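You operate a simulated robot arm through the tools that you are given. There is no shell and no other tool.

Carry out the task below with a simulated two-armed robot. There is one attempt and no reset: what you move stays moved.

## Task
Let the orange and the blue band down to their green marks.
Fine: turn a roll's dial to FREE before you turn that roll, and back to HOLD after; leave the third roll alone.

The check looks at the end state, three seconds after you hand in, the way a careful person would. Anything else that was tipped, shoved, dropped, spilled or broken makes it a failure.

## Robot
Two 7-joint arms with fingered hands on one trunk that stands fixed in place. Base frame: the origin is at the foot of the trunk, x ahead of it, y to its left, z up. Lengths are in m, angles in rad, forces in N, time in s.
The left shoulder is at [0.07, 0.139, 1.133], the right one opposite. With the tool pointing down near the work surface each hand reaches from about 0.46 to 0.84 m from the base axis, measured 20 degrees to its own side. Payload 3.9 kg a hand.
Tool frame (each hand has its own): the origin (TCP) lies between the finger pads and is the grasp point; the fingertips stand 0.029 m ahead of it; z points along the fingers, y is the line along which they close. The gripper opens to 0.1 m; its body begins 0.034 m behind the TCP. The gripper is a hand of 5 fingers: y runs from the thumb to the fingers, the wrist lies at [-0.015, -0.105, -0.177] in the tool frame.
Orientation is that of the tool frame in the base frame, as a unit quaternion [x, y, z, w]. With the fingers straight down and the wrist toward the robot, the tool's x, y and z point along [0, 1, 0], [1, 0, 0] and [0, 0, -1] of the base frame.

## Interface
- The arms move only by the tool servo_tool. It takes "left_deltas", "right_deltas" or both (then of equal length, played together; a hand with none holds still); each is a list that holds one entry, the list of rows, each a list of 6 numbers: the turn, a rotation vector about the tool's x, y, z in units of 45 degrees (1.0 is 45 degrees), then the shift along the tool's x, y, z in units of 100 mm (1.0 is 100 mm). In form: [[[rx, ry, rz, dx, dy, dz], ...]]. A call has 1 to 20 rows; each row is the pose to reach, as a shift and turn from the pose commanded when the call began, along the tool's axes at that moment. A call with a number of a shift or a turn outside -1 to 1 is refused whole. Rows are played at 5 a second. More than 0.05 m and 0.15 rad between two rows, and nothing of the call is played. Where a pose cannot be reached the arm comes as near as it can. A force on the tool above 60 N (or 10 N above the force at the start of the call, whichever is more), or a blocked arm, ends the call early, and 0.2 s more pass. In this call time passes only in rows, and 0.2 s behind the last. It gives the time, the measured TCP pose, the force on the tool (base axes), the opening and the grip force at its end, in the units of the frame above (readings bear some noise), with the torque about the TCP (base axes, N m) and any sound that the robot's microphone picked up.
- Cameras (640 x 400 px; columns grow to the right, rows downward): "scene" is now at [0.143, 0.008, 1.4875]; the picture's right is [0.09, -1.00, 0.00], its down [-0.24, -0.02, -0.97] and it looks along [0.97, 0.09, -0.24] (base axes); focal length 218 px, centre (320, 200). "left" rides on the left gripper at [-0.066, -0.086, -0.121] in its tool frame; the picture's right is [-0.76, -0.31, 0.58], its down [0.59, -0.70, 0.40] and it looks along [0.28, 0.64, 0.71] (tool axes); focal length 247 px, centre (320, 200). "right" rides on the right gripper at [0.066, -0.086, -0.121] in its tool frame; the picture's right is [-0.76, 0.31, -0.58], its down [-0.59, -0.70, 0.40] and it looks along [-0.28, 0.64, 0.71] (tool axes); focal length 247 px, centre (320, 200).
- camera(camera): a new picture of that camera. It takes no simulated time.
- lift_body(by): slides the trunk up (or, below 0, down) by that many m; the arms and the scene camera ride with it, the base frame stays. It gives what a move gives, with no picture.
- set_fingers(index, middle, ring, little, thumb_bend, thumb_turn, hand): sets how far each is bent, from 0 (flat) to 1 (curled in); at 0.3 the hand is open as for a grip, at 0.7 the pads meet at the TCP. One left out holds its place. A second passes; each finger stops where it meets its share of the squeeze, and holds until it gets a number again. It is the only way to open and close the hand. It gives what a move gives, with no picture; readings hold the bend of each and the force on index, middle, ring, little, thumb and palm. thumb_turn goes from beside the hand (0) to across from the fingers (1), as for a grip.
- head_to(pan, tilt): turns the head with the scene camera to pan (to the left, within 1.501 rad either way) and tilt (down, from -0.506 to 1.204), counted from straight ahead of the robot. It gives what a move gives.
- measure_at(camera, pixels): for up to 12 pixels [column, row] of the newest picture of that camera ("zoom" is the newest enlarged one), the place [x, y, z] in the base frame of the surface seen there, good to about 0.002 m. It takes no simulated time.
- zoom(camera, box): a new picture of the part [left, top, right, bottom] of that camera's present view, enlarged. It takes no simulated time.
- close_job(): hands the job in; it is judged then, once.

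Leave the grippers open and the arms clear of the work at the hand-in unless told otherwise.

The tools are called after ">>>" as a command line: name --argument value ..., lists and objects as JSON in quotes. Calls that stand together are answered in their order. servo_tool: Moves the arms, as the interface text tells. Its arguments: {"type":"object","properties":{"left_deltas":{"type":"array"},"right_deltas":{"type":"array"}},"required":[]} The other tools are called the same way: lift_body (by) moves the trunk up or down; set_fingers (index, middle, ring, little, thumb_bend, thumb_turn, hand) moves the fingers one by one; head_to (pan, tilt) turns the head that bears the scene camera; camera (camera) takes a picture; measure_at (camera, pixels) gives the place of the surface under pixels of a picture; zoom (camera, box) takes an enlarged picture of a part of a camera's view; close_job () hands the job in.

At the start:

```text
time_s: 0.0
left_position: [0.4206, 0.2699, 1.4588]
left_ee_rot: [0.649, 0.761, -0.001, 0.0]
left_wrist_force: [0.4, -0.3, 0.8]
left_moment: [0.04, 0.03, 0.01]
left_finger_gap: 0.0998
left_gripper_force: 0.0
left_shape: jaw
left_bend: [0.3, 0.3, 0.3, 0.3, 0.3, 0.98]
left_finger forces: [0.1, 0.0, 0.0, 0.1, 0.0, 0.1]
right_position: [0.4493, -0.1287, 1.4163]
right_ee_rot: [0.648, 0.762, 0.001, 0.001]
right_wrist_force: [0.4, 0.0, 0.4]
right_moment: [0.02, 0.0, -0.01]
right_finger_gap: 0.0998
right_gripper_force: 0.0
right_shape: jaw
right_bend: [0.3, 0.3, 0.3, 0.3, 0.3, 0.98]
right_finger forces: [0.0, 0.0, 0.1, 0.1, 0.0, 0.1]
trunk travel left (down, up): [-0.775, 0.065]
head pan, tilt (commanded): [0.093, 0.248]
```

scene: 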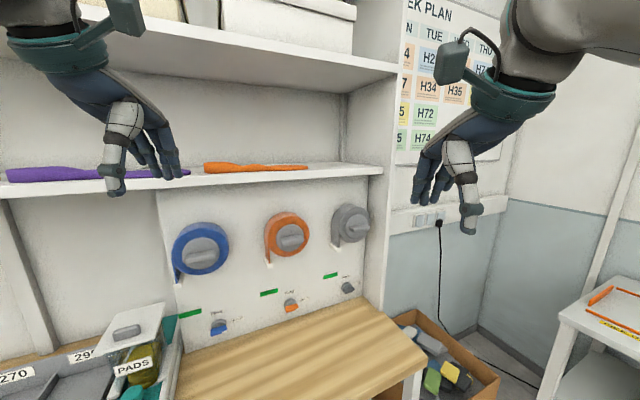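
right: 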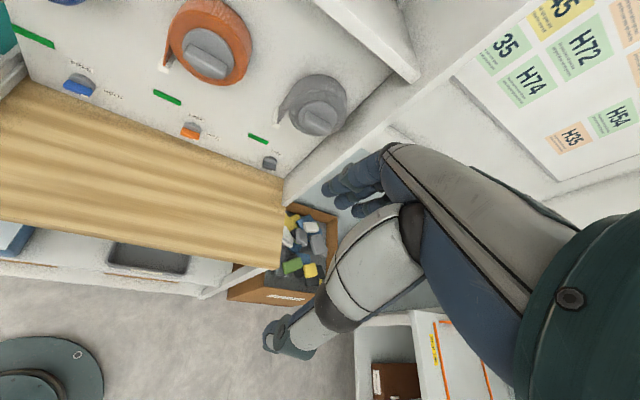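
left: 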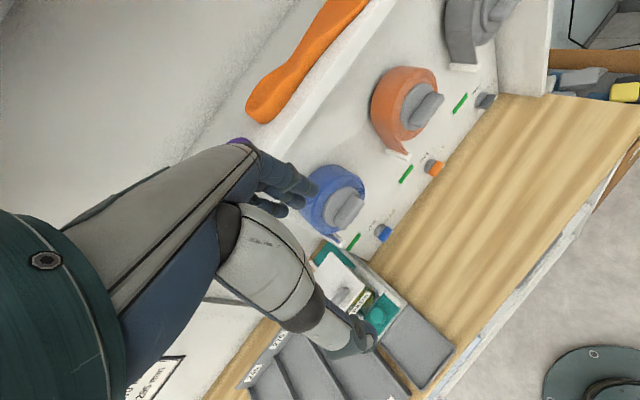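

I see three rolls on a wall panel (blue, orange, grey), each with a green mark and a small dial below. I'll zoom in on the panel in the scene view to read the details.

>>> zoom --camera "scene" --box '[150, 190, 390, 340]'

>>> zoom --camera "left" --box '[280, 40, 520, 260]'

>>> zoom --camera "right" --box '[10, 0, 370, 200]'

```text
2.67 times, centred on (270, 265) of scene
```

zoom: 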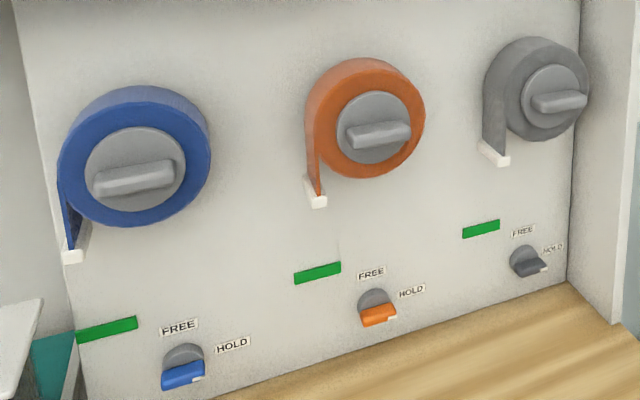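

```text
1.82 times, centred on (400, 150) of left
```

zoom: 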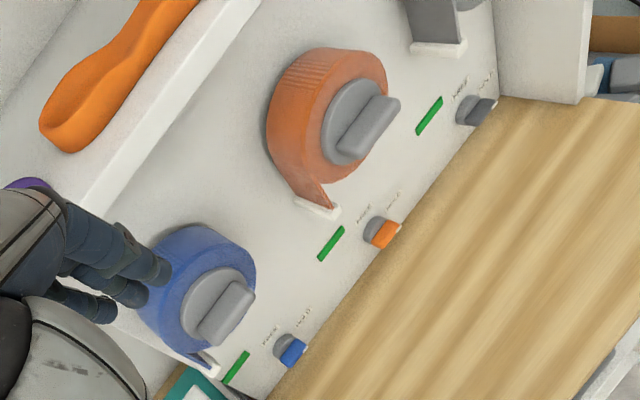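

```text
1.78 times, centred on (190, 100) of right
```

zoom: 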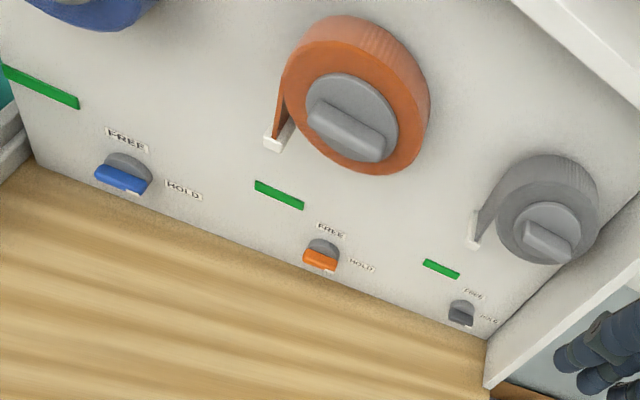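

The band ends are white clips hanging from the left side of each roll; green marks are below. The dials' white-tipped bars all point at HOLD (right), with FREE at top. I'll measure these points.

>>> zoom --camera "scene" --box '[160, 205, 320, 305]'

>>> measure_at --camera "scene" --pixels '[[202, 255], [290, 238], [353, 223], [178, 278], [269, 264], [190, 314], [270, 292], [330, 275], [218, 328], [291, 304], [347, 288], [240, 300]]'

```text
4.00 times, centred on (240, 255) of scene
```

zoom: 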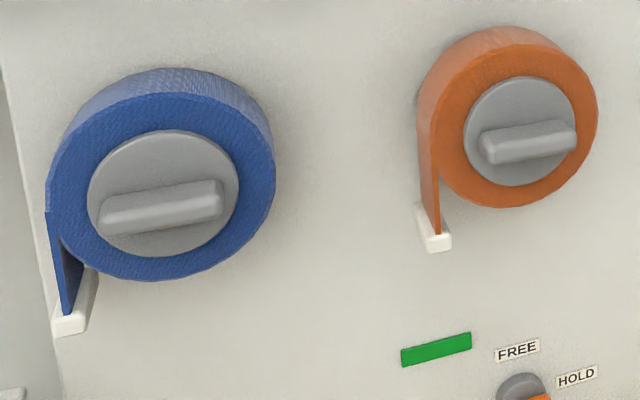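

```text
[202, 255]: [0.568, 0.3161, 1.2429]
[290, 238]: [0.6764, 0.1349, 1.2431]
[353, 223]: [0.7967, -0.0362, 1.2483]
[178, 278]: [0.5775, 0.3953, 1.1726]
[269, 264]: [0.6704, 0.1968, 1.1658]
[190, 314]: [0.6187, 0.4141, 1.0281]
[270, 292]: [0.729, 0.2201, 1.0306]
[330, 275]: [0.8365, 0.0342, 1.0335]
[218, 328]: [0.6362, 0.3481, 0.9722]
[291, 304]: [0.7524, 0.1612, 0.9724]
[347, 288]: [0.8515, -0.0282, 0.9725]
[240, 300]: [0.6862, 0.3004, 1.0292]
```

The panel is vertical, its normal turned about 30° left. I'll zoom closer on the dials and the worktop below to see clearances.

>>> zoom --camera "scene" --box '[180, 300, 260, 350]'

>>> zoom --camera "scene" --box '[255, 275, 335, 325]'

>>> measure_at --camera "scene" --pixels '[[240, 350], [260, 380], [320, 350], [370, 330], [410, 370], [190, 390], [150, 340], [125, 365], [160, 300], [100, 380], [60, 380], [310, 180]]'

```text
8.00 times, centred on (220, 325) of scene
```

zoom: 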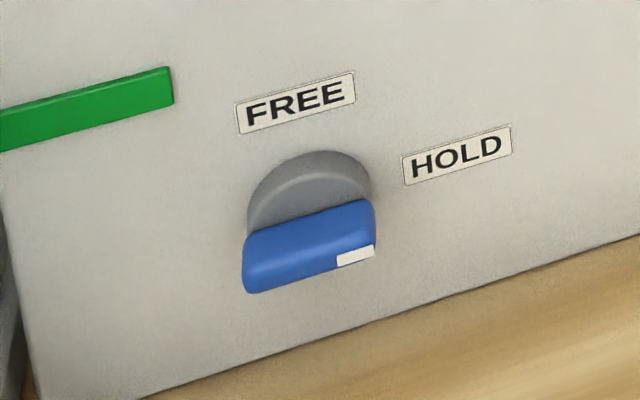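

```text
8.00 times, centred on (295, 300) of scene
```

zoom: 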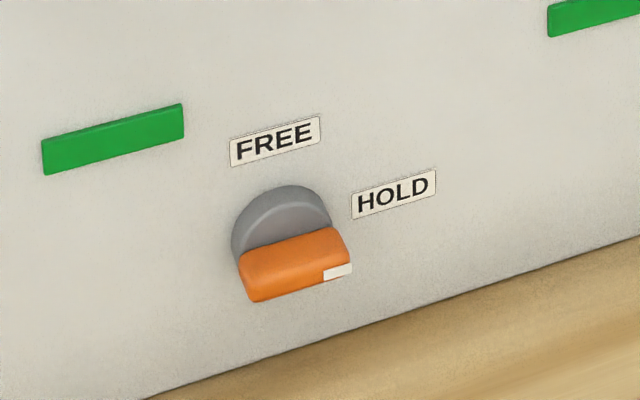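

```text
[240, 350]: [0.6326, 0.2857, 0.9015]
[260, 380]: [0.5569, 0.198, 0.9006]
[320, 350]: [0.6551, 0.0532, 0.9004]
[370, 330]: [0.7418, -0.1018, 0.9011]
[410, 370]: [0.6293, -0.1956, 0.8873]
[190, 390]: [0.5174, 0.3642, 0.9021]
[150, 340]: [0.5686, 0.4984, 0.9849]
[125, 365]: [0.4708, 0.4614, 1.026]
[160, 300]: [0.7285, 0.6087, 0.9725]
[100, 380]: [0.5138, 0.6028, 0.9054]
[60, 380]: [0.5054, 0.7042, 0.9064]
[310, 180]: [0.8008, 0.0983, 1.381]
```

Worktop is at z≈0.90, dials at z≈0.97. I'll measure the orange dial's features on the zoomed picture.

>>> measure_at --camera "zoom" --pixels '[[245, 260], [250, 290], [345, 240], [340, 270], [295, 260], [280, 190], [240, 215], [325, 205], [290, 215], [275, 140], [393, 194], [112, 138]]'

>>> zoom --camera "scene" --box '[180, 300, 260, 350]'

```text
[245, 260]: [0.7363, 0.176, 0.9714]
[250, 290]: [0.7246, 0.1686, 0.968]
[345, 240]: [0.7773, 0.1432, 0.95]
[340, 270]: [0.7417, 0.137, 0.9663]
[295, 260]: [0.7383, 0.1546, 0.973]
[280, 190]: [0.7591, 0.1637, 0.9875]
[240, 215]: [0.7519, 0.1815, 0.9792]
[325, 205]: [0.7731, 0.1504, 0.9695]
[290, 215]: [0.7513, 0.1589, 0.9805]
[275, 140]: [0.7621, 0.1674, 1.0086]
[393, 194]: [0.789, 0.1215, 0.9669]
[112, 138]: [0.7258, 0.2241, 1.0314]
```

```text
8.00 times, centred on (220, 325) of scene
```

zoom: 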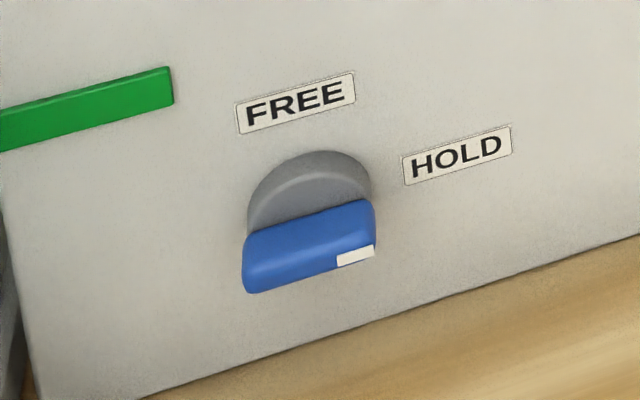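

Worked out: the panel's normal points along about (0.87, 0.49, 0). The HOLD label is to the right of each dial and FREE is above, and the dial bars are about 37 mm long, standing about 31 mm off the panel. The right hand with palm up can pinch a horizontal bar and turn 90° counter-clockwise naturally. First I'll pitch the right hand forward in free space while lowering it.

>>> servo_tool --right_deltas '[[[-0.17, 0, 0, 0, 0, 0.15], [-0.34, 0, 0, 0, 0, 0.3], [-0.5, 0, 0, 0, 0, 0.45], [-0.67, 0, 0, 0, 0, 0.6], [-0.84, 0, 0, 0, 0, 0.8], [-1, 0, 0, 0, 0, 1.0]]]'

```text
time_s: 1.4
left_position: [0.4209, 0.2684, 1.4587]
left_ee_rot: [0.648, 0.762, 0.0, 0.0]
left_wrist_force: [0.4, -0.5, 0.5]
left_moment: [-0.03, -0.04, 0.01]
left_finger_gap: 0.0999
left_gripper_force: 0.0
left_shape: jaw
left_bend: [0.3, 0.3, 0.3, 0.3, 0.3, 0.98]
left_finger forces: [0.0, 0.0, 0.1, 0.0, 0.0, 0.0]
right_position: [0.4498, -0.1291, 1.3184]
right_ee_rot: [0.598, 0.704, 0.293, 0.248]
right_wrist_force: [-0.5, 1.0, -0.4]
right_moment: [-0.03, 0.0, 0.04]
right_finger_gap: 0.0996
right_gripper_force: 0.0
right_shape: jaw
right_bend: [0.3, 0.3, 0.3, 0.3, 0.3, 0.98]
right_finger forces: [0.1, 0.0, 0.0, 0.0, 0.0, 0.0]
trunk travel left (down, up): [-0.775, 0.065]
head pan, tilt (commanded): [0.093, 0.248]
```

The right hand has pitched 45° as intended. I'll pitch another 45° so the fingers point ahead, and go down 0.1 m.

>>> servo_tool --right_deltas '[[[-0.17, 0, 0, 0, -0.1, 0.1], [-0.34, 0, 0, 0, -0.2, 0.2], [-0.5, 0, 0, 0, -0.35, 0.35], [-0.67, 0, 0, 0, -0.5, 0.5], [-0.84, 0, 0, 0, -0.6, 0.6], [-1, 0, 0, 0, -0.7, 0.7]]]'

```text
time_s: 2.8
left_position: [0.4239, 0.265, 1.4578]
left_ee_rot: [0.649, 0.761, -0.001, -0.002]
left_wrist_force: [1.4, -0.7, -0.3]
left_moment: [0.07, 0.06, 0.02]
left_finger_gap: 0.1
left_gripper_force: 0.2
left_shape: jaw
left_bend: [0.3, 0.3, 0.3, 0.3, 0.3, 0.98]
left_finger forces: [0.0, 0.0, 0.1, 0.1, 0.1, 0.1]
right_position: [0.4933, -0.1023, 1.2342]
right_ee_rot: [0.468, 0.535, 0.532, 0.46]
right_wrist_force: [0.2, -0.6, 0.4]
right_moment: [-0.01, 0.0, 0.03]
right_finger_gap: 0.1001
right_gripper_force: 0.1
right_shape: jaw
right_bend: [0.3, 0.3, 0.3, 0.3, 0.3, 0.98]
right_finger forces: [0.0, 0.0, 0.0, 0.0, 0.0, 0.0]
right hand out of reach, approached as far as the arm can: row 2, 3, 4, 5, 6
trunk travel left (down, up): [-0.775, 0.065]
head pan, tilt (commanded): [0.093, 0.248]
```

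The arm ran a bit short there (palm-down, wrist too near the shoulder). I'll roll the hand clockwise while moving forward-left, where there is more reach.

>>> servo_tool --right_deltas '[[[0, 0, 0.17, 0.1, 0, 0.1], [0, 0, 0.34, 0.2, 0, 0.2], [0, 0, 0.5, 0.3, 0, 0.3], [0, 0, 0.67, 0.4, 0, 0.4], [0, 0, 0.84, 0.5, 0, 0.5], [0, 0, 1, 0.5, 0, 0.5]]]'

```text
time_s: 4.2
left_position: [0.42, 0.2696, 1.459]
left_ee_rot: [0.648, 0.762, 0.0, -0.001]
left_wrist_force: [0.3, 0.2, -1.1]
left_moment: [0.02, 0.02, -0.03]
left_finger_gap: 0.0998
left_gripper_force: 0.1
left_shape: jaw
left_bend: [0.3, 0.3, 0.3, 0.3, 0.3, 0.98]
left_finger forces: [0.0, 0.0, 0.0, 0.1, 0.0, 0.0]
right_position: [0.5302, -0.0436, 1.2361]
right_ee_rot: [0.63, 0.32, 0.674, 0.218]
right_wrist_force: [-0.4, 0.4, -0.3]
right_moment: [0.02, 0.01, 0.03]
right_finger_gap: 0.1
right_gripper_force: 0.0
right_shape: jaw
right_bend: [0.3, 0.3, 0.3, 0.3, 0.3, 0.98]
right_finger forces: [0.0, 0.0, 0.0, 0.0, 0.0, 0.0]
trunk travel left (down, up): [-0.775, 0.065]
head pan, tilt (commanded): [0.093, 0.248]
```

Orientation now reads fingers ahead, half-rolled, fully reachable. I'll continue the roll another 45° then another 45° to palm up.

>>> servo_tool --right_deltas '[[[0, 0, 0.17, 0, 0, 0], [0, 0, 0.34, 0, 0, 0], [0, 0, 0.5, 0, 0, 0], [0, 0, 0.67, 0, 0, 0], [0, 0, 0.84, 0, 0, 0], [0, 0, 1, 0, 0, 0]]]'

>>> servo_tool --right_deltas '[[[0, 0, 0.17, 0, 0, 0], [0, 0, 0.34, 0, 0, 0], [0, 0, 0.5, 0, 0, 0], [0, 0, 0.67, 0, 0, 0], [0, 0, 0.84, 0, 0, 0], [0, 0, 1, 0, 0, 0]]]'

```text
time_s: 5.6
left_position: [0.4206, 0.2686, 1.4582]
left_ee_rot: [0.648, 0.762, 0.0, 0.0]
left_wrist_force: [-1.3, 0.4, -0.4]
left_moment: [0.02, 0.02, -0.03]
left_finger_gap: 0.0996
left_gripper_force: 0.0
left_shape: jaw
left_bend: [0.3, 0.3, 0.3, 0.3, 0.3, 0.98]
left_finger forces: [0.1, 0.0, 0.1, 0.0, 0.0, 0.0]
right_position: [0.532, -0.0934, 1.2847]
right_ee_rot: [0.713, 0.069, 0.695, -0.061]
right_wrist_force: [0.0, 0.1, -0.3]
right_moment: [-0.01, -0.06, 0.03]
right_finger_gap: 0.1001
right_gripper_force: 0.1
right_shape: jaw
right_bend: [0.3, 0.3, 0.3, 0.3, 0.3, 0.98]
right_finger forces: [0.1, 0.0, 0.1, 0.0, 0.1, 0.0]
right hand out of reach, approached as far as the arm can: row 1, 2, 3, 4, 5, 6
trunk travel left (down, up): [-0.775, 0.065]
head pan, tilt (commanded): [0.093, 0.248]
```

```text
time_s: 7.0
left_position: [0.4186, 0.2718, 1.4591]
left_ee_rot: [0.648, 0.762, -0.001, 0.002]
left_wrist_force: [-0.8, -0.1, 0.3]
left_moment: [-0.04, -0.06, 0.0]
left_finger_gap: 0.0998
left_gripper_force: 0.0
left_shape: jaw
left_bend: [0.3, 0.3, 0.3, 0.3, 0.3, 0.98]
left_finger forces: [0.0, 0.0, 0.1, 0.0, 0.0, 0.0]
right_position: [0.4672, -0.0403, 1.2682]
right_ee_rot: [0.704, 0.047, 0.649, -0.284]
right_wrist_force: [-1.0, 0.7, 0.1]
right_moment: [-0.02, 0.02, -0.02]
right_finger_gap: 0.1
right_gripper_force: 0.0
right_shape: jaw
right_bend: [0.3, 0.3, 0.3, 0.3, 0.3, 0.98]
right_finger forces: [0.0, 0.1, 0.1, 0.0, 0.0, 0.1]
right hand out of reach, approached as far as the arm can: row 1, 2, 3, 4, 5, 6
trunk travel left (down, up): [-0.775, 0.065]
head pan, tilt (commanded): [0.093, 0.248]
```

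The arm hit a limit part-way through the roll: now y points right and about 20° down. I'll look at the scene to see the arm's posture.

>>> camera --camera "scene"

>>> camera --camera "right"

```text
taken
```

scene: 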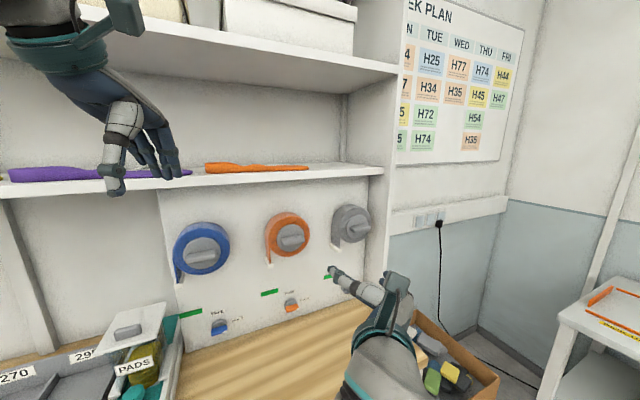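

```text
taken
```

right: 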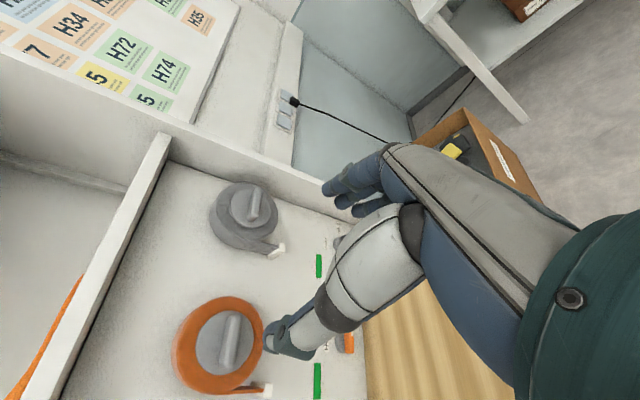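

The right hand's palm-up roll is limited, so I'll change plan: the dials can be flicked with one straight index finger coming from above at a slant (push the bar's left half down for FREE, push its upper end right for HOLD). I'll roll the right hand back toward palm-down first.

>>> servo_tool --right_deltas '[[[0, 0, -0.17, 0, 0, -0.05], [0, 0, -0.34, 0, 0, -0.1], [0, 0, -0.5, 0, 0, -0.15], [0, 0, -0.67, 0, 0, -0.2], [0, 0, -0.84, 0, 0, -0.2], [0, 0, -1, 0, 0, -0.2]]]'

```text
time_s: 8.4
left_position: [0.4192, 0.2687, 1.4583]
left_ee_rot: [0.648, 0.761, 0.0, 0.001]
left_wrist_force: [-1.0, 1.2, -0.5]
left_moment: [0.03, -0.02, 0.02]
left_finger_gap: 0.0999
left_gripper_force: 0.1
left_shape: jaw
left_bend: [0.3, 0.3, 0.3, 0.3, 0.3, 0.98]
left_finger forces: [0.0, 0.1, 0.0, 0.1, 0.0, 0.1]
right_position: [0.4534, -0.0499, 1.2681]
right_ee_rot: [0.632, 0.313, 0.709, -0.015]
right_wrist_force: [0.4, -0.2, -0.6]
right_moment: [0.0, 0.0, -0.02]
right_finger_gap: 0.0999
right_gripper_force: 0.2
right_shape: jaw
right_bend: [0.3, 0.3, 0.3, 0.3, 0.3, 0.98]
right_finger forces: [0.1, 0.0, 0.0, 0.0, 0.0, 0.0]
trunk travel left (down, up): [-0.775, 0.065]
head pan, tilt (commanded): [0.093, 0.248]
```

The reference follows the achieved pose. I'll rotate toward the pointing posture (fingers slanted down toward the panel, yaw 30°), half of the rotation, rising slightly.

>>> servo_tool --right_deltas '[[[0.125, -0.076, -0.104, 0.08, 0.04, 0], [0.25, -0.151, -0.208, 0.15, 0.07, 0], [0.376, -0.227, -0.312, 0.23, 0.11, 0], [0.501, -0.303, -0.417, 0.3, 0.14, 0], [0.627, -0.378, -0.521, 0.38, 0.18, 0], [0.752, -0.454, -0.625, 0.45, 0.21, 0]]]'

```text
time_s: 9.8
left_position: [0.4195, 0.2692, 1.4591]
left_ee_rot: [0.648, 0.761, 0.0, 0.0]
left_wrist_force: [0.0, 0.2, 0.4]
left_moment: [-0.02, -0.01, -0.01]
left_finger_gap: 0.1
left_gripper_force: 0.0
left_shape: jaw
left_bend: [0.3, 0.3, 0.3, 0.3, 0.3, 0.98]
left_finger forces: [0.0, 0.1, 0.0, 0.1, 0.0, 0.0]
right_position: [0.4496, -0.0508, 1.3173]
right_ee_rot: [0.621, 0.641, 0.45, 0.028]
right_wrist_force: [-0.3, 0.0, 0.2]
right_moment: [0.02, 0.01, -0.02]
right_finger_gap: 0.0999
right_gripper_force: 0.1
right_shape: jaw
right_bend: [0.3, 0.3, 0.3, 0.3, 0.3, 0.98]
right_finger forces: [0.0, 0.0, 0.0, 0.0, 0.1, 0.1]
right hand out of reach, approached as far as the arm can: row 1, 2
trunk travel left (down, up): [-0.775, 0.065]
head pan, tilt (commanded): [0.093, 0.248]
```

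Good, following along. I'll do the second half of the rotation, holding position.

>>> servo_tool --right_deltas '[[[0.125, -0.076, -0.104, 0, 0, 0], [0.25, -0.151, -0.208, 0, 0, 0], [0.376, -0.227, -0.312, 0, 0, 0], [0.501, -0.303, -0.417, 0, 0, 0], [0.627, -0.378, -0.521, 0, 0, 0], [0.752, -0.454, -0.625, 0, 0, 0]]]'

```text
time_s: 11.2
left_position: [0.4199, 0.2707, 1.458]
left_ee_rot: [0.648, 0.761, -0.001, 0.001]
left_wrist_force: [-0.4, 0.6, -0.2]
left_moment: [-0.01, 0.01, 0.03]
left_finger_gap: 0.1
left_gripper_force: 0.1
left_shape: jaw
left_bend: [0.3, 0.3, 0.3, 0.3, 0.3, 0.98]
left_finger forces: [0.1, 0.1, 0.0, 0.1, 0.1, 0.0]
right_position: [0.4518, -0.0508, 1.3172]
right_ee_rot: [0.498, 0.857, 0.113, 0.065]
right_wrist_force: [-0.8, 0.1, 0.7]
right_moment: [0.0, 0.01, 0.01]
right_finger_gap: 0.0999
right_gripper_force: 0.1
right_shape: jaw
right_bend: [0.3, 0.3, 0.3, 0.3, 0.3, 0.98]
right_finger forces: [0.1, 0.1, 0.1, 0.0, 0.0, 0.0]
trunk travel left (down, up): [-0.775, 0.065]
head pan, tilt (commanded): [0.093, 0.248]
```

The right hand now slants down toward the panel as planned. I'll make the pointing shape: index straight, other fingers curled, thumb tucked to the side, then look with the cameras.

>>> set_fingers --hand "right" --index 0.1 --middle 1 --ring 1 --little 1 --thumb_bend 0.3 --thumb_turn 0

>>> head_to --pan 0.25 --tilt 0.45

>>> camera --camera "scene"

>>> camera --camera "right"

```text
time_s: 12.2
left_position: [0.4198, 0.2696, 1.4591]
left_ee_rot: [0.648, 0.762, 0.0, 0.0]
left_wrist_force: [-0.6, 0.7, 0.7]
left_moment: [-0.01, -0.02, -0.05]
left_finger_gap: 0.0997
left_gripper_force: 0.0
left_shape: jaw
left_bend: [0.3, 0.3, 0.3, 0.3, 0.3, 0.98]
left_finger forces: [0.0, 0.1, 0.0, 0.0, 0.0, 0.1]
right_position: [0.4527, -0.0503, 1.316]
right_ee_rot: [0.499, 0.857, 0.113, 0.065]
right_wrist_force: [-0.1, -0.3, -0.6]
right_moment: [0.02, 0.0, -0.01]
right_finger_gap: 0.1435
right_gripper_force: 0.1
right_shape: fingers
right_bend: [0.1, 1.0, 1.0, 1.0, 0.3, 0.0]
right_finger forces: [0.0, 0.1, 0.0, 0.0, 0.0, 0.0]
trunk travel left (down, up): [-0.775, 0.065]
head pan, tilt (commanded): [0.093, 0.248]
```

```text
time_s: 12.9
left_position: [0.4197, 0.269, 1.4593]
left_ee_rot: [0.648, 0.762, 0.0, 0.001]
left_wrist_force: [0.6, 0.6, 0.9]
left_moment: [0.01, 0.01, -0.02]
left_finger_gap: 0.0998
left_gripper_force: 0.2
left_shape: jaw
left_bend: [0.3, 0.3, 0.3, 0.3, 0.3, 0.98]
left_finger forces: [0.0, 0.0, 0.0, 0.1, 0.0, 0.0]
right_position: [0.4509, -0.0518, 1.3169]
right_ee_rot: [0.5, 0.856, 0.113, 0.065]
right_wrist_force: [-0.7, -0.1, -0.1]
right_moment: [0.0, -0.01, -0.01]
right_finger_gap: 0.1435
right_gripper_force: 0.0
right_shape: fingers
right_bend: [0.1, 1.0, 1.0, 1.0, 0.3, 0.0]
right_finger forces: [0.0, 0.0, 0.1, 0.0, 0.0, 0.0]
trunk travel left (down, up): [-0.775, 0.065]
head pan, tilt (commanded): [0.25, 0.45]
```

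```text
taken
```

scene: 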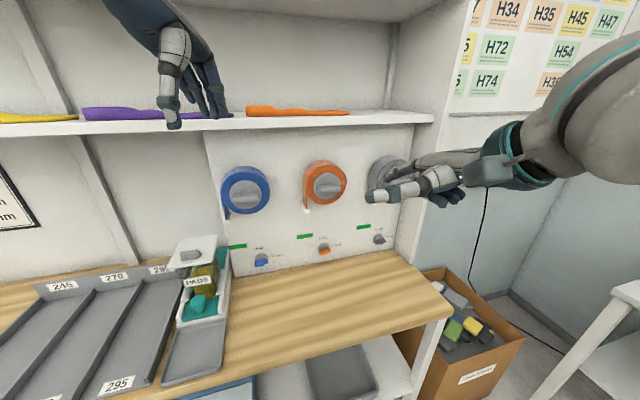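

```text
taken
```

right: 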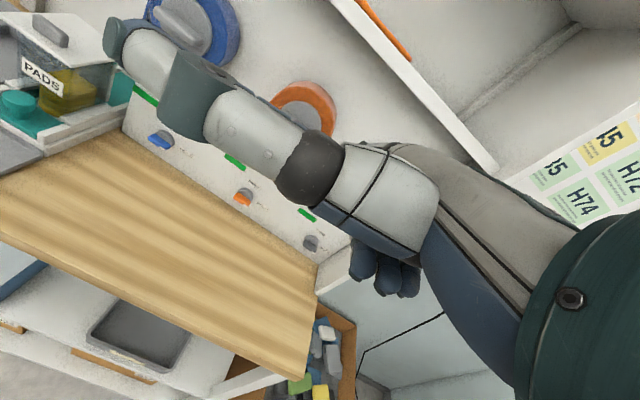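

The thumb now sticks out to the side; I'll zoom on the hand in the scene picture to find the index.

>>> zoom --camera "scene" --box '[350, 130, 510, 230]'

```text
4.00 times, centred on (430, 180) of scene
```

zoom: 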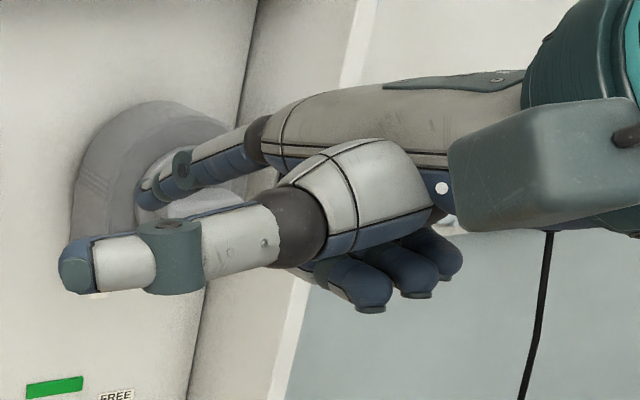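

The index is at zoom pixel (155,190), thumb at (75,270). I'll measure both, then tuck the thumb over the curled fingers.

>>> measure_at --camera "zoom" --pixels '[[158, 188], [150, 195], [165, 180], [200, 165], [240, 145], [75, 270], [130, 265], [370, 290], [345, 165]]'

>>> set_fingers --hand "right" --thumb_turn 1 --thumb_bend 0.8

>>> zoom --camera "scene" --box '[350, 130, 510, 230]'

>>> camera --camera "right"

```text
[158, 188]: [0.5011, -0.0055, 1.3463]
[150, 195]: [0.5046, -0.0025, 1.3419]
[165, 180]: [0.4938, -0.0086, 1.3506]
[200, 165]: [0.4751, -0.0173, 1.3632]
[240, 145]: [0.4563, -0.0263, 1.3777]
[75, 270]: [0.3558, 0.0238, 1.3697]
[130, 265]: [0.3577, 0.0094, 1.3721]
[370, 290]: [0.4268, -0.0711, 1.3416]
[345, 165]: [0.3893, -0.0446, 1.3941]
```

```text
time_s: 13.9
left_position: [0.4204, 0.2693, 1.4591]
left_ee_rot: [0.648, 0.762, -0.001, 0.001]
left_wrist_force: [-0.2, -0.1, 0.4]
left_moment: [0.02, -0.01, 0.02]
left_finger_gap: 0.0999
left_gripper_force: 0.0
left_shape: jaw
left_bend: [0.3, 0.3, 0.3, 0.3, 0.3, 0.98]
left_finger forces: [0.0, 0.1, 0.1, 0.0, 0.0, 0.0]
right_position: [0.4516, -0.0514, 1.3169]
right_ee_rot: [0.5, 0.856, 0.113, 0.066]
right_wrist_force: [-0.6, 0.1, -0.7]
right_moment: [0.03, -0.03, 0.01]
right_finger_gap: 0.0583
right_gripper_force: 0.1
right_shape: fingers
right_bend: [0.1, 1.0, 1.0, 1.0, 0.8, 1.0]
right_finger forces: [0.0, 0.0, 0.1, 0.0, 0.1, 0.0]
trunk travel left (down, up): [-0.775, 0.065]
head pan, tilt (commanded): [0.25, 0.45]
```

```text
4.00 times, centred on (430, 180) of scene
```

zoom: 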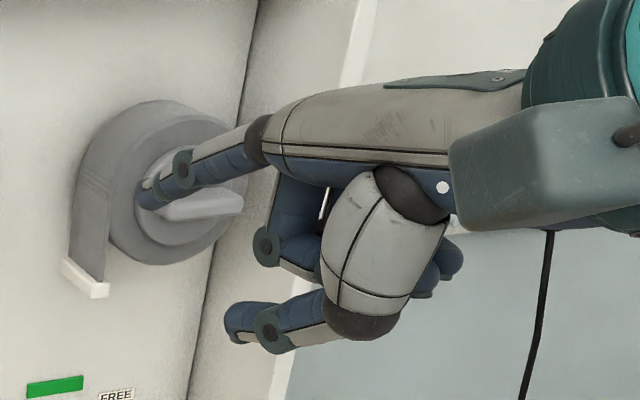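

```text
taken
```

right: 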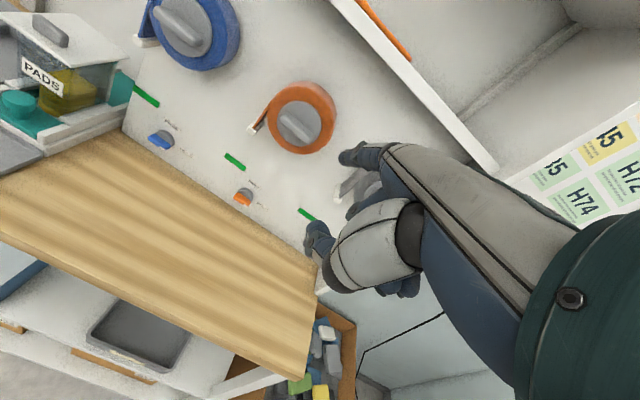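

Index is now clearly seen with its tip at zoom (145,195). I'll measure how low the thumb and curled fingers hang compared with the index tip.

>>> measure_at --camera "zoom" --pixels '[[145, 198], [160, 192], [185, 185], [240, 318], [265, 340], [360, 325], [262, 248], [300, 265], [430, 290], [250, 150]]'

>>> set_fingers --hand "right" --thumb_bend 1 --index 0

>>> zoom --camera "scene" --box '[350, 130, 510, 230]'

```text
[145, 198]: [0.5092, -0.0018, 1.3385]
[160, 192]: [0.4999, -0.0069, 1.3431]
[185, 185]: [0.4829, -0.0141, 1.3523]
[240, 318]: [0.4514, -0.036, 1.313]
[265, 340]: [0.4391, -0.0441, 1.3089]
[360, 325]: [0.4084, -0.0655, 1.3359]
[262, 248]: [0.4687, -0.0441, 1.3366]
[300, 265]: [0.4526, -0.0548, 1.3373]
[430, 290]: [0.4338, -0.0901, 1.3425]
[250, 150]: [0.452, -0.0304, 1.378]
```

```text
time_s: 14.9
left_position: [0.4211, 0.2698, 1.4594]
left_ee_rot: [0.648, 0.762, -0.001, 0.0]
left_wrist_force: [0.0, -0.3, -0.1]
left_moment: [0.04, -0.02, -0.02]
left_finger_gap: 0.0999
left_gripper_force: 0.0
left_shape: jaw
left_bend: [0.3, 0.3, 0.3, 0.3, 0.3, 0.98]
left_finger forces: [0.0, 0.0, 0.0, 0.0, 0.0, 0.0]
right_position: [0.4517, -0.0503, 1.3181]
right_ee_rot: [0.499, 0.857, 0.112, 0.066]
right_wrist_force: [-1.0, 0.3, -0.1]
right_moment: [-0.02, -0.03, 0.01]
right_finger_gap: 0.0468
right_gripper_force: 0.2
right_shape: fingers
right_bend: [0.0, 1.0, 1.0, 1.0, 1.0, 1.0]
right_finger forces: [0.0, 0.0, 0.0, 0.0, 0.1, 0.1]
trunk travel left (down, up): [-0.775, 0.065]
head pan, tilt (commanded): [0.25, 0.45]
```

```text
4.00 times, centred on (430, 180) of scene
```

zoom: 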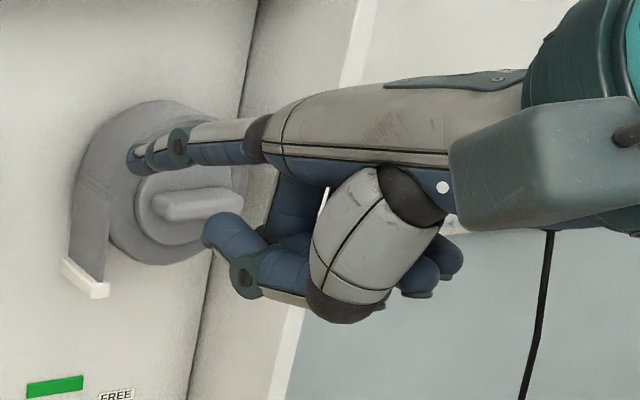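

Index at 0 is too horizontal. I'll set index to 0.2 so its tip is lowest-forward, and the thumb back to 0.8, then measure again.

>>> set_fingers --hand "right" --thumb_bend 0.8 --index 0.2

>>> zoom --camera "scene" --box '[350, 130, 510, 230]'

```text
time_s: 15.9
left_position: [0.42, 0.2688, 1.4593]
left_ee_rot: [0.648, 0.762, -0.001, 0.0]
left_wrist_force: [-1.2, -0.1, 0.6]
left_moment: [-0.01, 0.0, 0.0]
left_finger_gap: 0.0997
left_gripper_force: 0.1
left_shape: jaw
left_bend: [0.3, 0.3, 0.3, 0.3, 0.3, 0.98]
left_finger forces: [0.1, 0.0, 0.1, 0.0, 0.1, 0.0]
right_position: [0.452, -0.0522, 1.3167]
right_ee_rot: [0.5, 0.856, 0.113, 0.066]
right_wrist_force: [0.2, -0.7, 0.6]
right_moment: [-0.01, 0.01, 0.01]
right_finger_gap: 0.0437
right_gripper_force: 0.1
right_shape: fingers
right_bend: [0.2, 1.0, 1.0, 1.0, 0.8, 1.0]
right_finger forces: [0.0, 0.0, 0.0, 0.0, 0.1, 0.1]
trunk travel left (down, up): [-0.775, 0.065]
head pan, tilt (commanded): [0.25, 0.45]
```

```text
4.00 times, centred on (430, 180) of scene
```

zoom: 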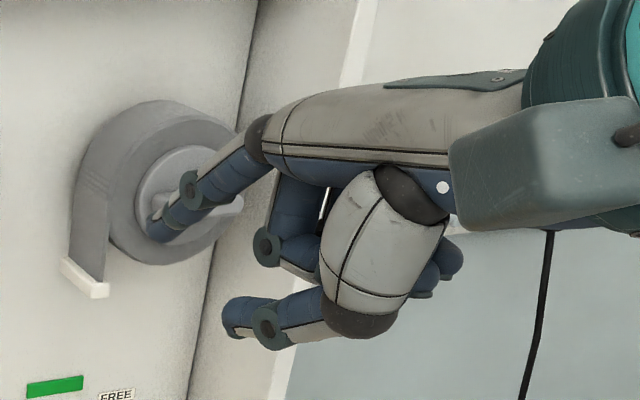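

>>> measure_at --camera "zoom" --pixels '[[153, 232], [160, 225], [175, 218], [190, 200], [215, 180], [230, 310], [250, 345], [262, 248], [180, 240], [360, 330]]'

```text
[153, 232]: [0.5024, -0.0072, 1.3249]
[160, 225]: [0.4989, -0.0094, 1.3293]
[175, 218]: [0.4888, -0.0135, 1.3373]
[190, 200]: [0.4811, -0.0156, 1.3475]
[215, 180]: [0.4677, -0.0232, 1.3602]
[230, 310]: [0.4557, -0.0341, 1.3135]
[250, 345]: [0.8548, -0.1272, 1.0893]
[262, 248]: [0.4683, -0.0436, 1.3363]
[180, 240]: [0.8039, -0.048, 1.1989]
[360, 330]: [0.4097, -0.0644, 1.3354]
```

Index tip centre is about 70 mm ahead (along the panel normal), 10 mm left and about level with the TCP. Now I'll carry the hand down and forward toward the orange dial in free space, in three equal legs.

>>> servo_tool --right_deltas '[[[0, 0, 0, 0.04, 0.13, 0.32], [0, 0, 0, 0.09, 0.26, 0.65], [0, 0, 0, 0.13, 0.4, 0.97]]]'

>>> servo_tool --right_deltas '[[[0, 0, 0, 0.04, 0.13, 0.32], [0, 0, 0, 0.09, 0.26, 0.65], [0, 0, 0, 0.13, 0.4, 0.97]]]'

```text
time_s: 16.7
left_position: [0.4204, 0.2702, 1.458]
left_ee_rot: [0.648, 0.762, 0.0, 0.001]
left_wrist_force: [0.3, 0.4, 0.2]
left_moment: [-0.04, -0.04, 0.02]
left_finger_gap: 0.0998
left_gripper_force: 0.0
left_shape: jaw
left_bend: [0.3, 0.3, 0.3, 0.3, 0.3, 0.98]
left_finger forces: [0.0, 0.0, 0.1, 0.1, 0.0, 0.0]
right_position: [0.4982, -0.006, 1.2329]
right_ee_rot: [0.499, 0.857, 0.112, 0.066]
right_wrist_force: [0.1, 0.2, -0.4]
right_moment: [-0.05, 0.03, 0.0]
right_finger_gap: 0.0436
right_gripper_force: 0.0
right_shape: fingers
right_bend: [0.2, 1.0, 1.0, 1.0, 0.8, 1.0]
right_finger forces: [0.1, 0.1, 0.0, 0.0, 0.0, 0.0]
trunk travel left (down, up): [-0.775, 0.065]
head pan, tilt (commanded): [0.25, 0.45]
```

```text
time_s: 17.5
left_position: [0.4216, 0.2696, 1.4585]
left_ee_rot: [0.649, 0.761, 0.0, 0.0]
left_wrist_force: [-0.1, 0.0, 0.5]
left_moment: [-0.05, 0.01, 0.0]
left_finger_gap: 0.0997
left_gripper_force: 0.1
left_shape: jaw
left_bend: [0.3, 0.3, 0.3, 0.3, 0.3, 0.98]
left_finger forces: [0.1, 0.1, 0.0, 0.0, 0.1, 0.0]
right_position: [0.55, 0.0359, 1.1485]
right_ee_rot: [0.499, 0.856, 0.113, 0.067]
right_wrist_force: [0.8, -0.4, -0.5]
right_moment: [0.02, -0.01, 0.0]
right_finger_gap: 0.0434
right_gripper_force: 0.2
right_shape: fingers
right_bend: [0.2, 1.0, 1.0, 1.0, 0.8, 1.0]
right_finger forces: [0.0, 0.0, 0.0, 0.0, 0.0, 0.1]
trunk travel left (down, up): [-0.775, 0.065]
head pan, tilt (commanded): [0.25, 0.45]
```

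TCP is at (0.550, 0.036, 1.149). I'll go one more leg in the same direction, then look.

>>> servo_tool --right_deltas '[[[0, 0, 0, 0.04, 0.19, 0.33], [0, 0, 0, 0.08, 0.38, 0.65], [0, 0, 0, 0.12, 0.566, 0.98]]]'

>>> camera --camera "scene"

>>> camera --camera "right"

```text
time_s: 18.3
left_position: [0.4218, 0.2698, 1.4582]
left_ee_rot: [0.648, 0.762, -0.001, 0.0]
left_wrist_force: [0.3, 0.6, 0.8]
left_moment: [0.0, 0.02, 0.0]
left_finger_gap: 0.0997
left_gripper_force: 0.0
left_shape: jaw
left_bend: [0.3, 0.3, 0.3, 0.3, 0.3, 0.98]
left_finger forces: [0.0, 0.1, 0.0, 0.0, 0.0, 0.0]
right_position: [0.6149, 0.0858, 1.0692]
right_ee_rot: [0.5, 0.856, 0.114, 0.067]
right_wrist_force: [0.6, 0.5, 0.0]
right_moment: [0.0, -0.01, -0.03]
right_finger_gap: 0.0439
right_gripper_force: 0.0
right_shape: fingers
right_bend: [0.2, 1.0, 1.0, 1.0, 0.8, 1.0]
right_finger forces: [0.1, 0.0, 0.0, 0.0, 0.0, 0.1]
trunk travel left (down, up): [-0.775, 0.065]
head pan, tilt (commanded): [0.25, 0.45]
```

```text
taken
```

scene: 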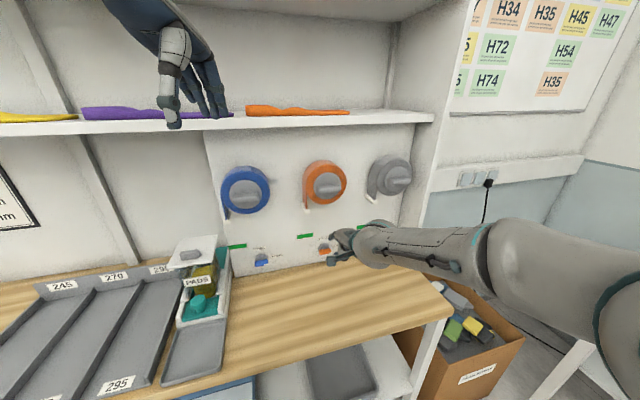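

```text
taken
```

right: 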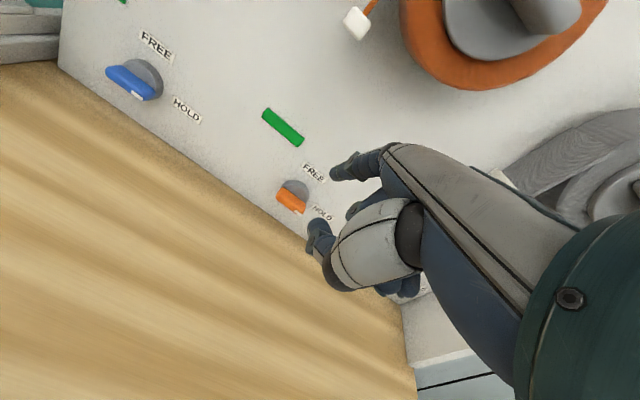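

The right camera sees the orange dial at (290,197) and the index tip at (340,165). I'll zoom that view and measure dial geometry up close.

>>> zoom --camera "right" --box '[230, 100, 390, 260]'

```text
2.50 times, centred on (310, 180) of right
```

zoom: 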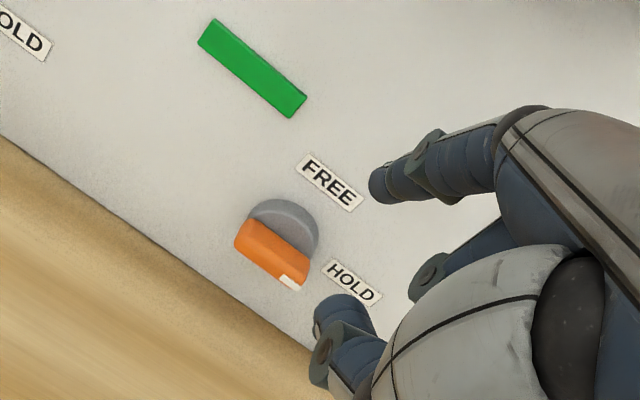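

>>> measure_at --camera "zoom" --pixels '[[240, 240], [300, 275], [270, 250], [280, 240], [280, 202], [250, 215], [315, 250], [268, 262], [375, 185], [390, 190], [405, 165], [330, 183]]'

```text
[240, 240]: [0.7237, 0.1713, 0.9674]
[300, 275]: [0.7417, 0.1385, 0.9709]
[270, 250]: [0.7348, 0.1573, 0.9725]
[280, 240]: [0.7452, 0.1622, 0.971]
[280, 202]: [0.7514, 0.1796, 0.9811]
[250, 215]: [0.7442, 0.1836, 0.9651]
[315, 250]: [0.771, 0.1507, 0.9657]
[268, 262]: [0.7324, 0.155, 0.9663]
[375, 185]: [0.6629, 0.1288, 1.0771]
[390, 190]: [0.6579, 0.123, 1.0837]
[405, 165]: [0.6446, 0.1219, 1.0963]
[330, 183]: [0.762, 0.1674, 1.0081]
```

The dial centre is at about r=0.229 (along panel), z=0.967, bar front 32 mm off the panel, its upper face at z≈0.9725. I'll bring the index tip above the left half of the bar, still short of it.

>>> servo_tool --right_deltas '[[[0, 0, 0, 0.01, 0.16, 0.23], [0, 0, 0, 0.02, 0.32, 0.46], [0, 0, 0, 0.02, 0.469, 0.685]]]'

>>> zoom --camera "right" --box '[230, 100, 390, 260]'

>>> zoom --camera "scene" --box '[280, 200, 400, 275]'

```text
time_s: 19.1
left_position: [0.4211, 0.2697, 1.4593]
left_ee_rot: [0.648, 0.762, 0.0, 0.001]
left_wrist_force: [0.2, -0.2, 0.8]
left_moment: [-0.01, 0.0, -0.06]
left_finger_gap: 0.0996
left_gripper_force: 0.1
left_shape: jaw
left_bend: [0.3, 0.3, 0.3, 0.3, 0.3, 0.98]
left_finger forces: [0.0, 0.1, 0.0, 0.0, 0.0, 0.1]
right_position: [0.6683, 0.1172, 1.016]
right_ee_rot: [0.499, 0.857, 0.114, 0.065]
right_wrist_force: [0.7, 0.5, 0.5]
right_moment: [0.01, 0.04, 0.0]
right_finger_gap: 0.0437
right_gripper_force: 0.1
right_shape: fingers
right_bend: [0.2, 1.0, 1.0, 1.0, 0.8, 1.0]
right_finger forces: [0.1, 0.0, 0.0, 0.1, 0.0, 0.0]
trunk travel left (down, up): [-0.775, 0.065]
head pan, tilt (commanded): [0.25, 0.45]
```

```text
2.50 times, centred on (310, 180) of right
```

zoom: 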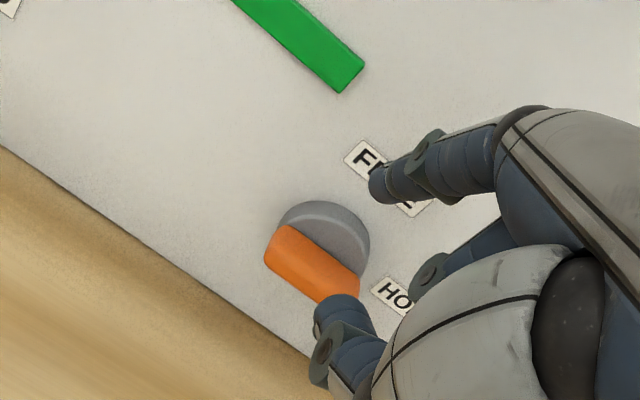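

```text
5.33 times, centred on (340, 238) of scene
```

zoom: 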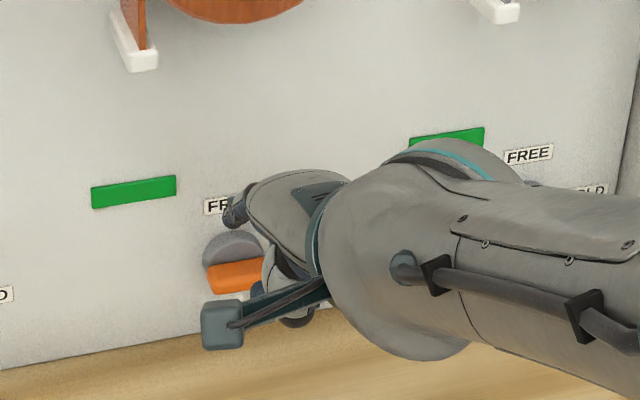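

TCP reads n=0.639, r=0.228, z=1.016; nothing is touching. I'll move 13 mm toward the panel and 25 mm down so the tip is just above the bar's left half.

>>> servo_tool --right_deltas '[[[0, 0, 0, 0, 0.125, 0.034], [0, 0, 0, 0, 0.08, 0.18], [0, 0, 0, 0, 0.061, 0.275]]]'

>>> zoom --camera "right" --box '[230, 100, 390, 260]'

>>> zoom --camera "scene" --box '[280, 200, 400, 275]'

```text
time_s: 19.9
left_position: [0.4196, 0.2693, 1.4592]
left_ee_rot: [0.648, 0.762, 0.0, 0.001]
left_wrist_force: [-0.6, 0.6, -0.2]
left_moment: [0.02, 0.0, 0.03]
left_finger_gap: 0.1001
left_gripper_force: 0.0
left_shape: jaw
left_bend: [0.3, 0.3, 0.3, 0.3, 0.3, 0.98]
left_finger forces: [0.1, 0.1, 0.0, 0.0, 0.1, 0.0]
right_position: [0.6781, 0.1252, 0.9919]
right_ee_rot: [0.499, 0.857, 0.113, 0.066]
right_wrist_force: [-0.6, -0.4, 0.1]
right_moment: [-0.02, 0.0, 0.01]
right_finger_gap: 0.0438
right_gripper_force: 0.0
right_shape: fingers
right_bend: [0.2, 1.0, 1.0, 1.0, 0.8, 1.0]
right_finger forces: [0.0, 0.0, 0.0, 0.0, 0.0, 0.1]
trunk travel left (down, up): [-0.775, 0.065]
head pan, tilt (commanded): [0.25, 0.45]
```

```text
2.50 times, centred on (310, 180) of right
```

zoom: 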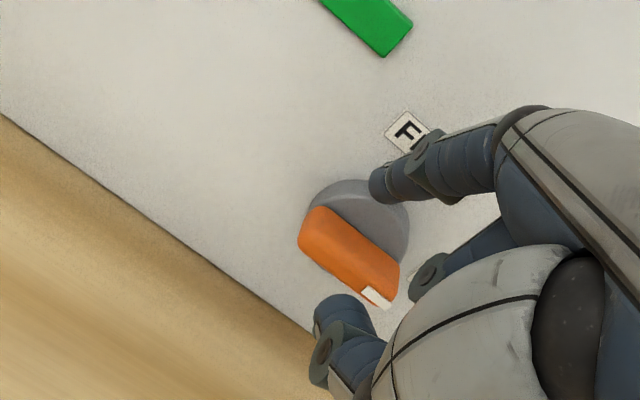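

```text
5.33 times, centred on (340, 238) of scene
```

zoom: 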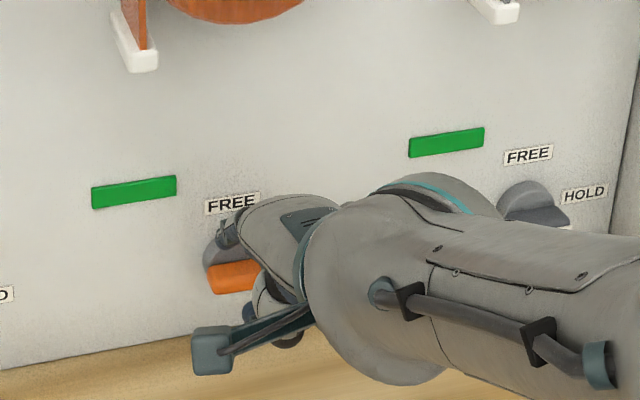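

The tip hovers just above the disc, over the bar's left half. I'll measure the tip and bar once more before pushing.

>>> measure_at --camera "zoom" --pixels '[[222, 240], [230, 230], [222, 228], [212, 275], [240, 272], [212, 250], [258, 280]]'

>>> zoom --camera "right" --box '[280, 130, 360, 210]'

>>> measure_at --camera "zoom" --pixels '[[420, 180], [440, 160], [420, 205], [440, 200], [400, 170], [260, 270], [300, 260], [250, 220], [360, 320]]'

```text
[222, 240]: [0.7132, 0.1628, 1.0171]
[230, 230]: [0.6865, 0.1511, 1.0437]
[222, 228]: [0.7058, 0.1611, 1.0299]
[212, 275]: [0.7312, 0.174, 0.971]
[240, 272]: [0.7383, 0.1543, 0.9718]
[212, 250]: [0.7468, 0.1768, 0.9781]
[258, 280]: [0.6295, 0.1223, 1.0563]
```

```text
5.00 times, centred on (320, 170) of right
```

zoom: 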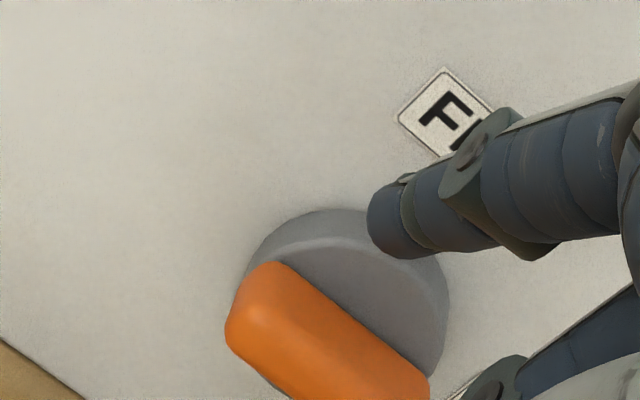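

```text
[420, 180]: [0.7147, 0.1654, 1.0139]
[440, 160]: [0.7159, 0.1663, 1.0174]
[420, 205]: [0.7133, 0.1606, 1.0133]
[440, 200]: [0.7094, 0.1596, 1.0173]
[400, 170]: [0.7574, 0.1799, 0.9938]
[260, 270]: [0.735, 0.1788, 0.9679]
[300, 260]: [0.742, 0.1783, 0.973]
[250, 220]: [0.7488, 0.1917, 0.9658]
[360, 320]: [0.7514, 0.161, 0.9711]
```

The finger is about 13 mm thick and set above the bar's left half. I'll push the left half down along its arc to about 65°, then look.

>>> servo_tool --right_deltas '[[[0, 0, 0, 0.01, -0.02, 0.07], [0, 0, 0, 0.01, -0.034, 0.126], [0, 0, 0, 0.036, -0.05, 0.187], [0, 0, 0, 0.05, -0.067, 0.251], [0, 0, 0, 0.037, -0.084, 0.313]]]'

>>> zoom --camera "right" --box '[230, 100, 390, 260]'

>>> zoom --camera "scene" --box '[280, 200, 400, 275]'

```text
time_s: 21.1
left_position: [0.4186, 0.269, 1.4589]
left_ee_rot: [0.649, 0.761, 0.0, 0.0]
left_wrist_force: [-0.1, 0.2, 0.2]
left_moment: [-0.01, 0.02, -0.03]
left_finger_gap: 0.0998
left_gripper_force: 0.2
left_shape: jaw
left_bend: [0.3, 0.3, 0.3, 0.3, 0.3, 0.98]
left_finger forces: [0.0, 0.1, 0.0, 0.1, 0.0, 0.1]
right_position: [0.6755, 0.1269, 0.9596]
right_ee_rot: [0.499, 0.856, 0.115, 0.066]
right_wrist_force: [-1.6, 0.5, 3.6]
right_moment: [0.11, -0.17, 0.08]
right_finger_gap: 0.046
right_gripper_force: 1.0
right_shape: fingers
right_bend: [0.19, 1.0, 1.0, 1.0, 0.8, 1.0]
right_finger forces: [3.0, 0.0, 0.1, 0.0, 0.0, 0.0]
trunk travel left (down, up): [-0.775, 0.065]
head pan, tilt (commanded): [0.25, 0.45]
```

```text
2.50 times, centred on (310, 180) of right
```

zoom: 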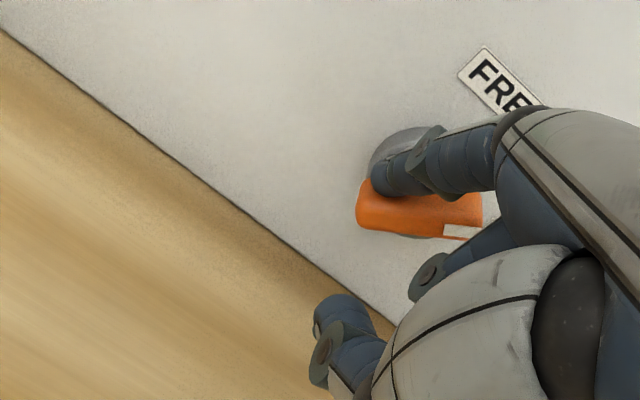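

```text
5.33 times, centred on (340, 238) of scene
```

zoom: 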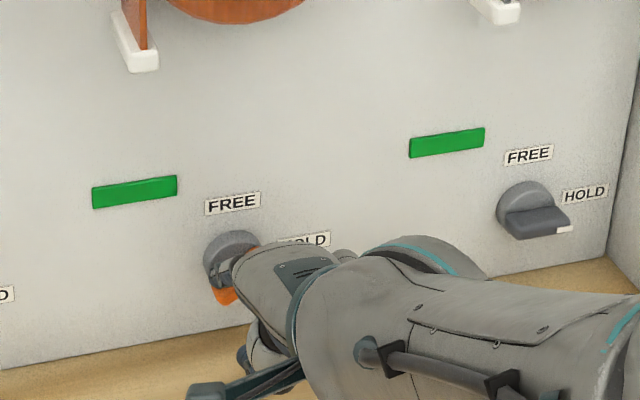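

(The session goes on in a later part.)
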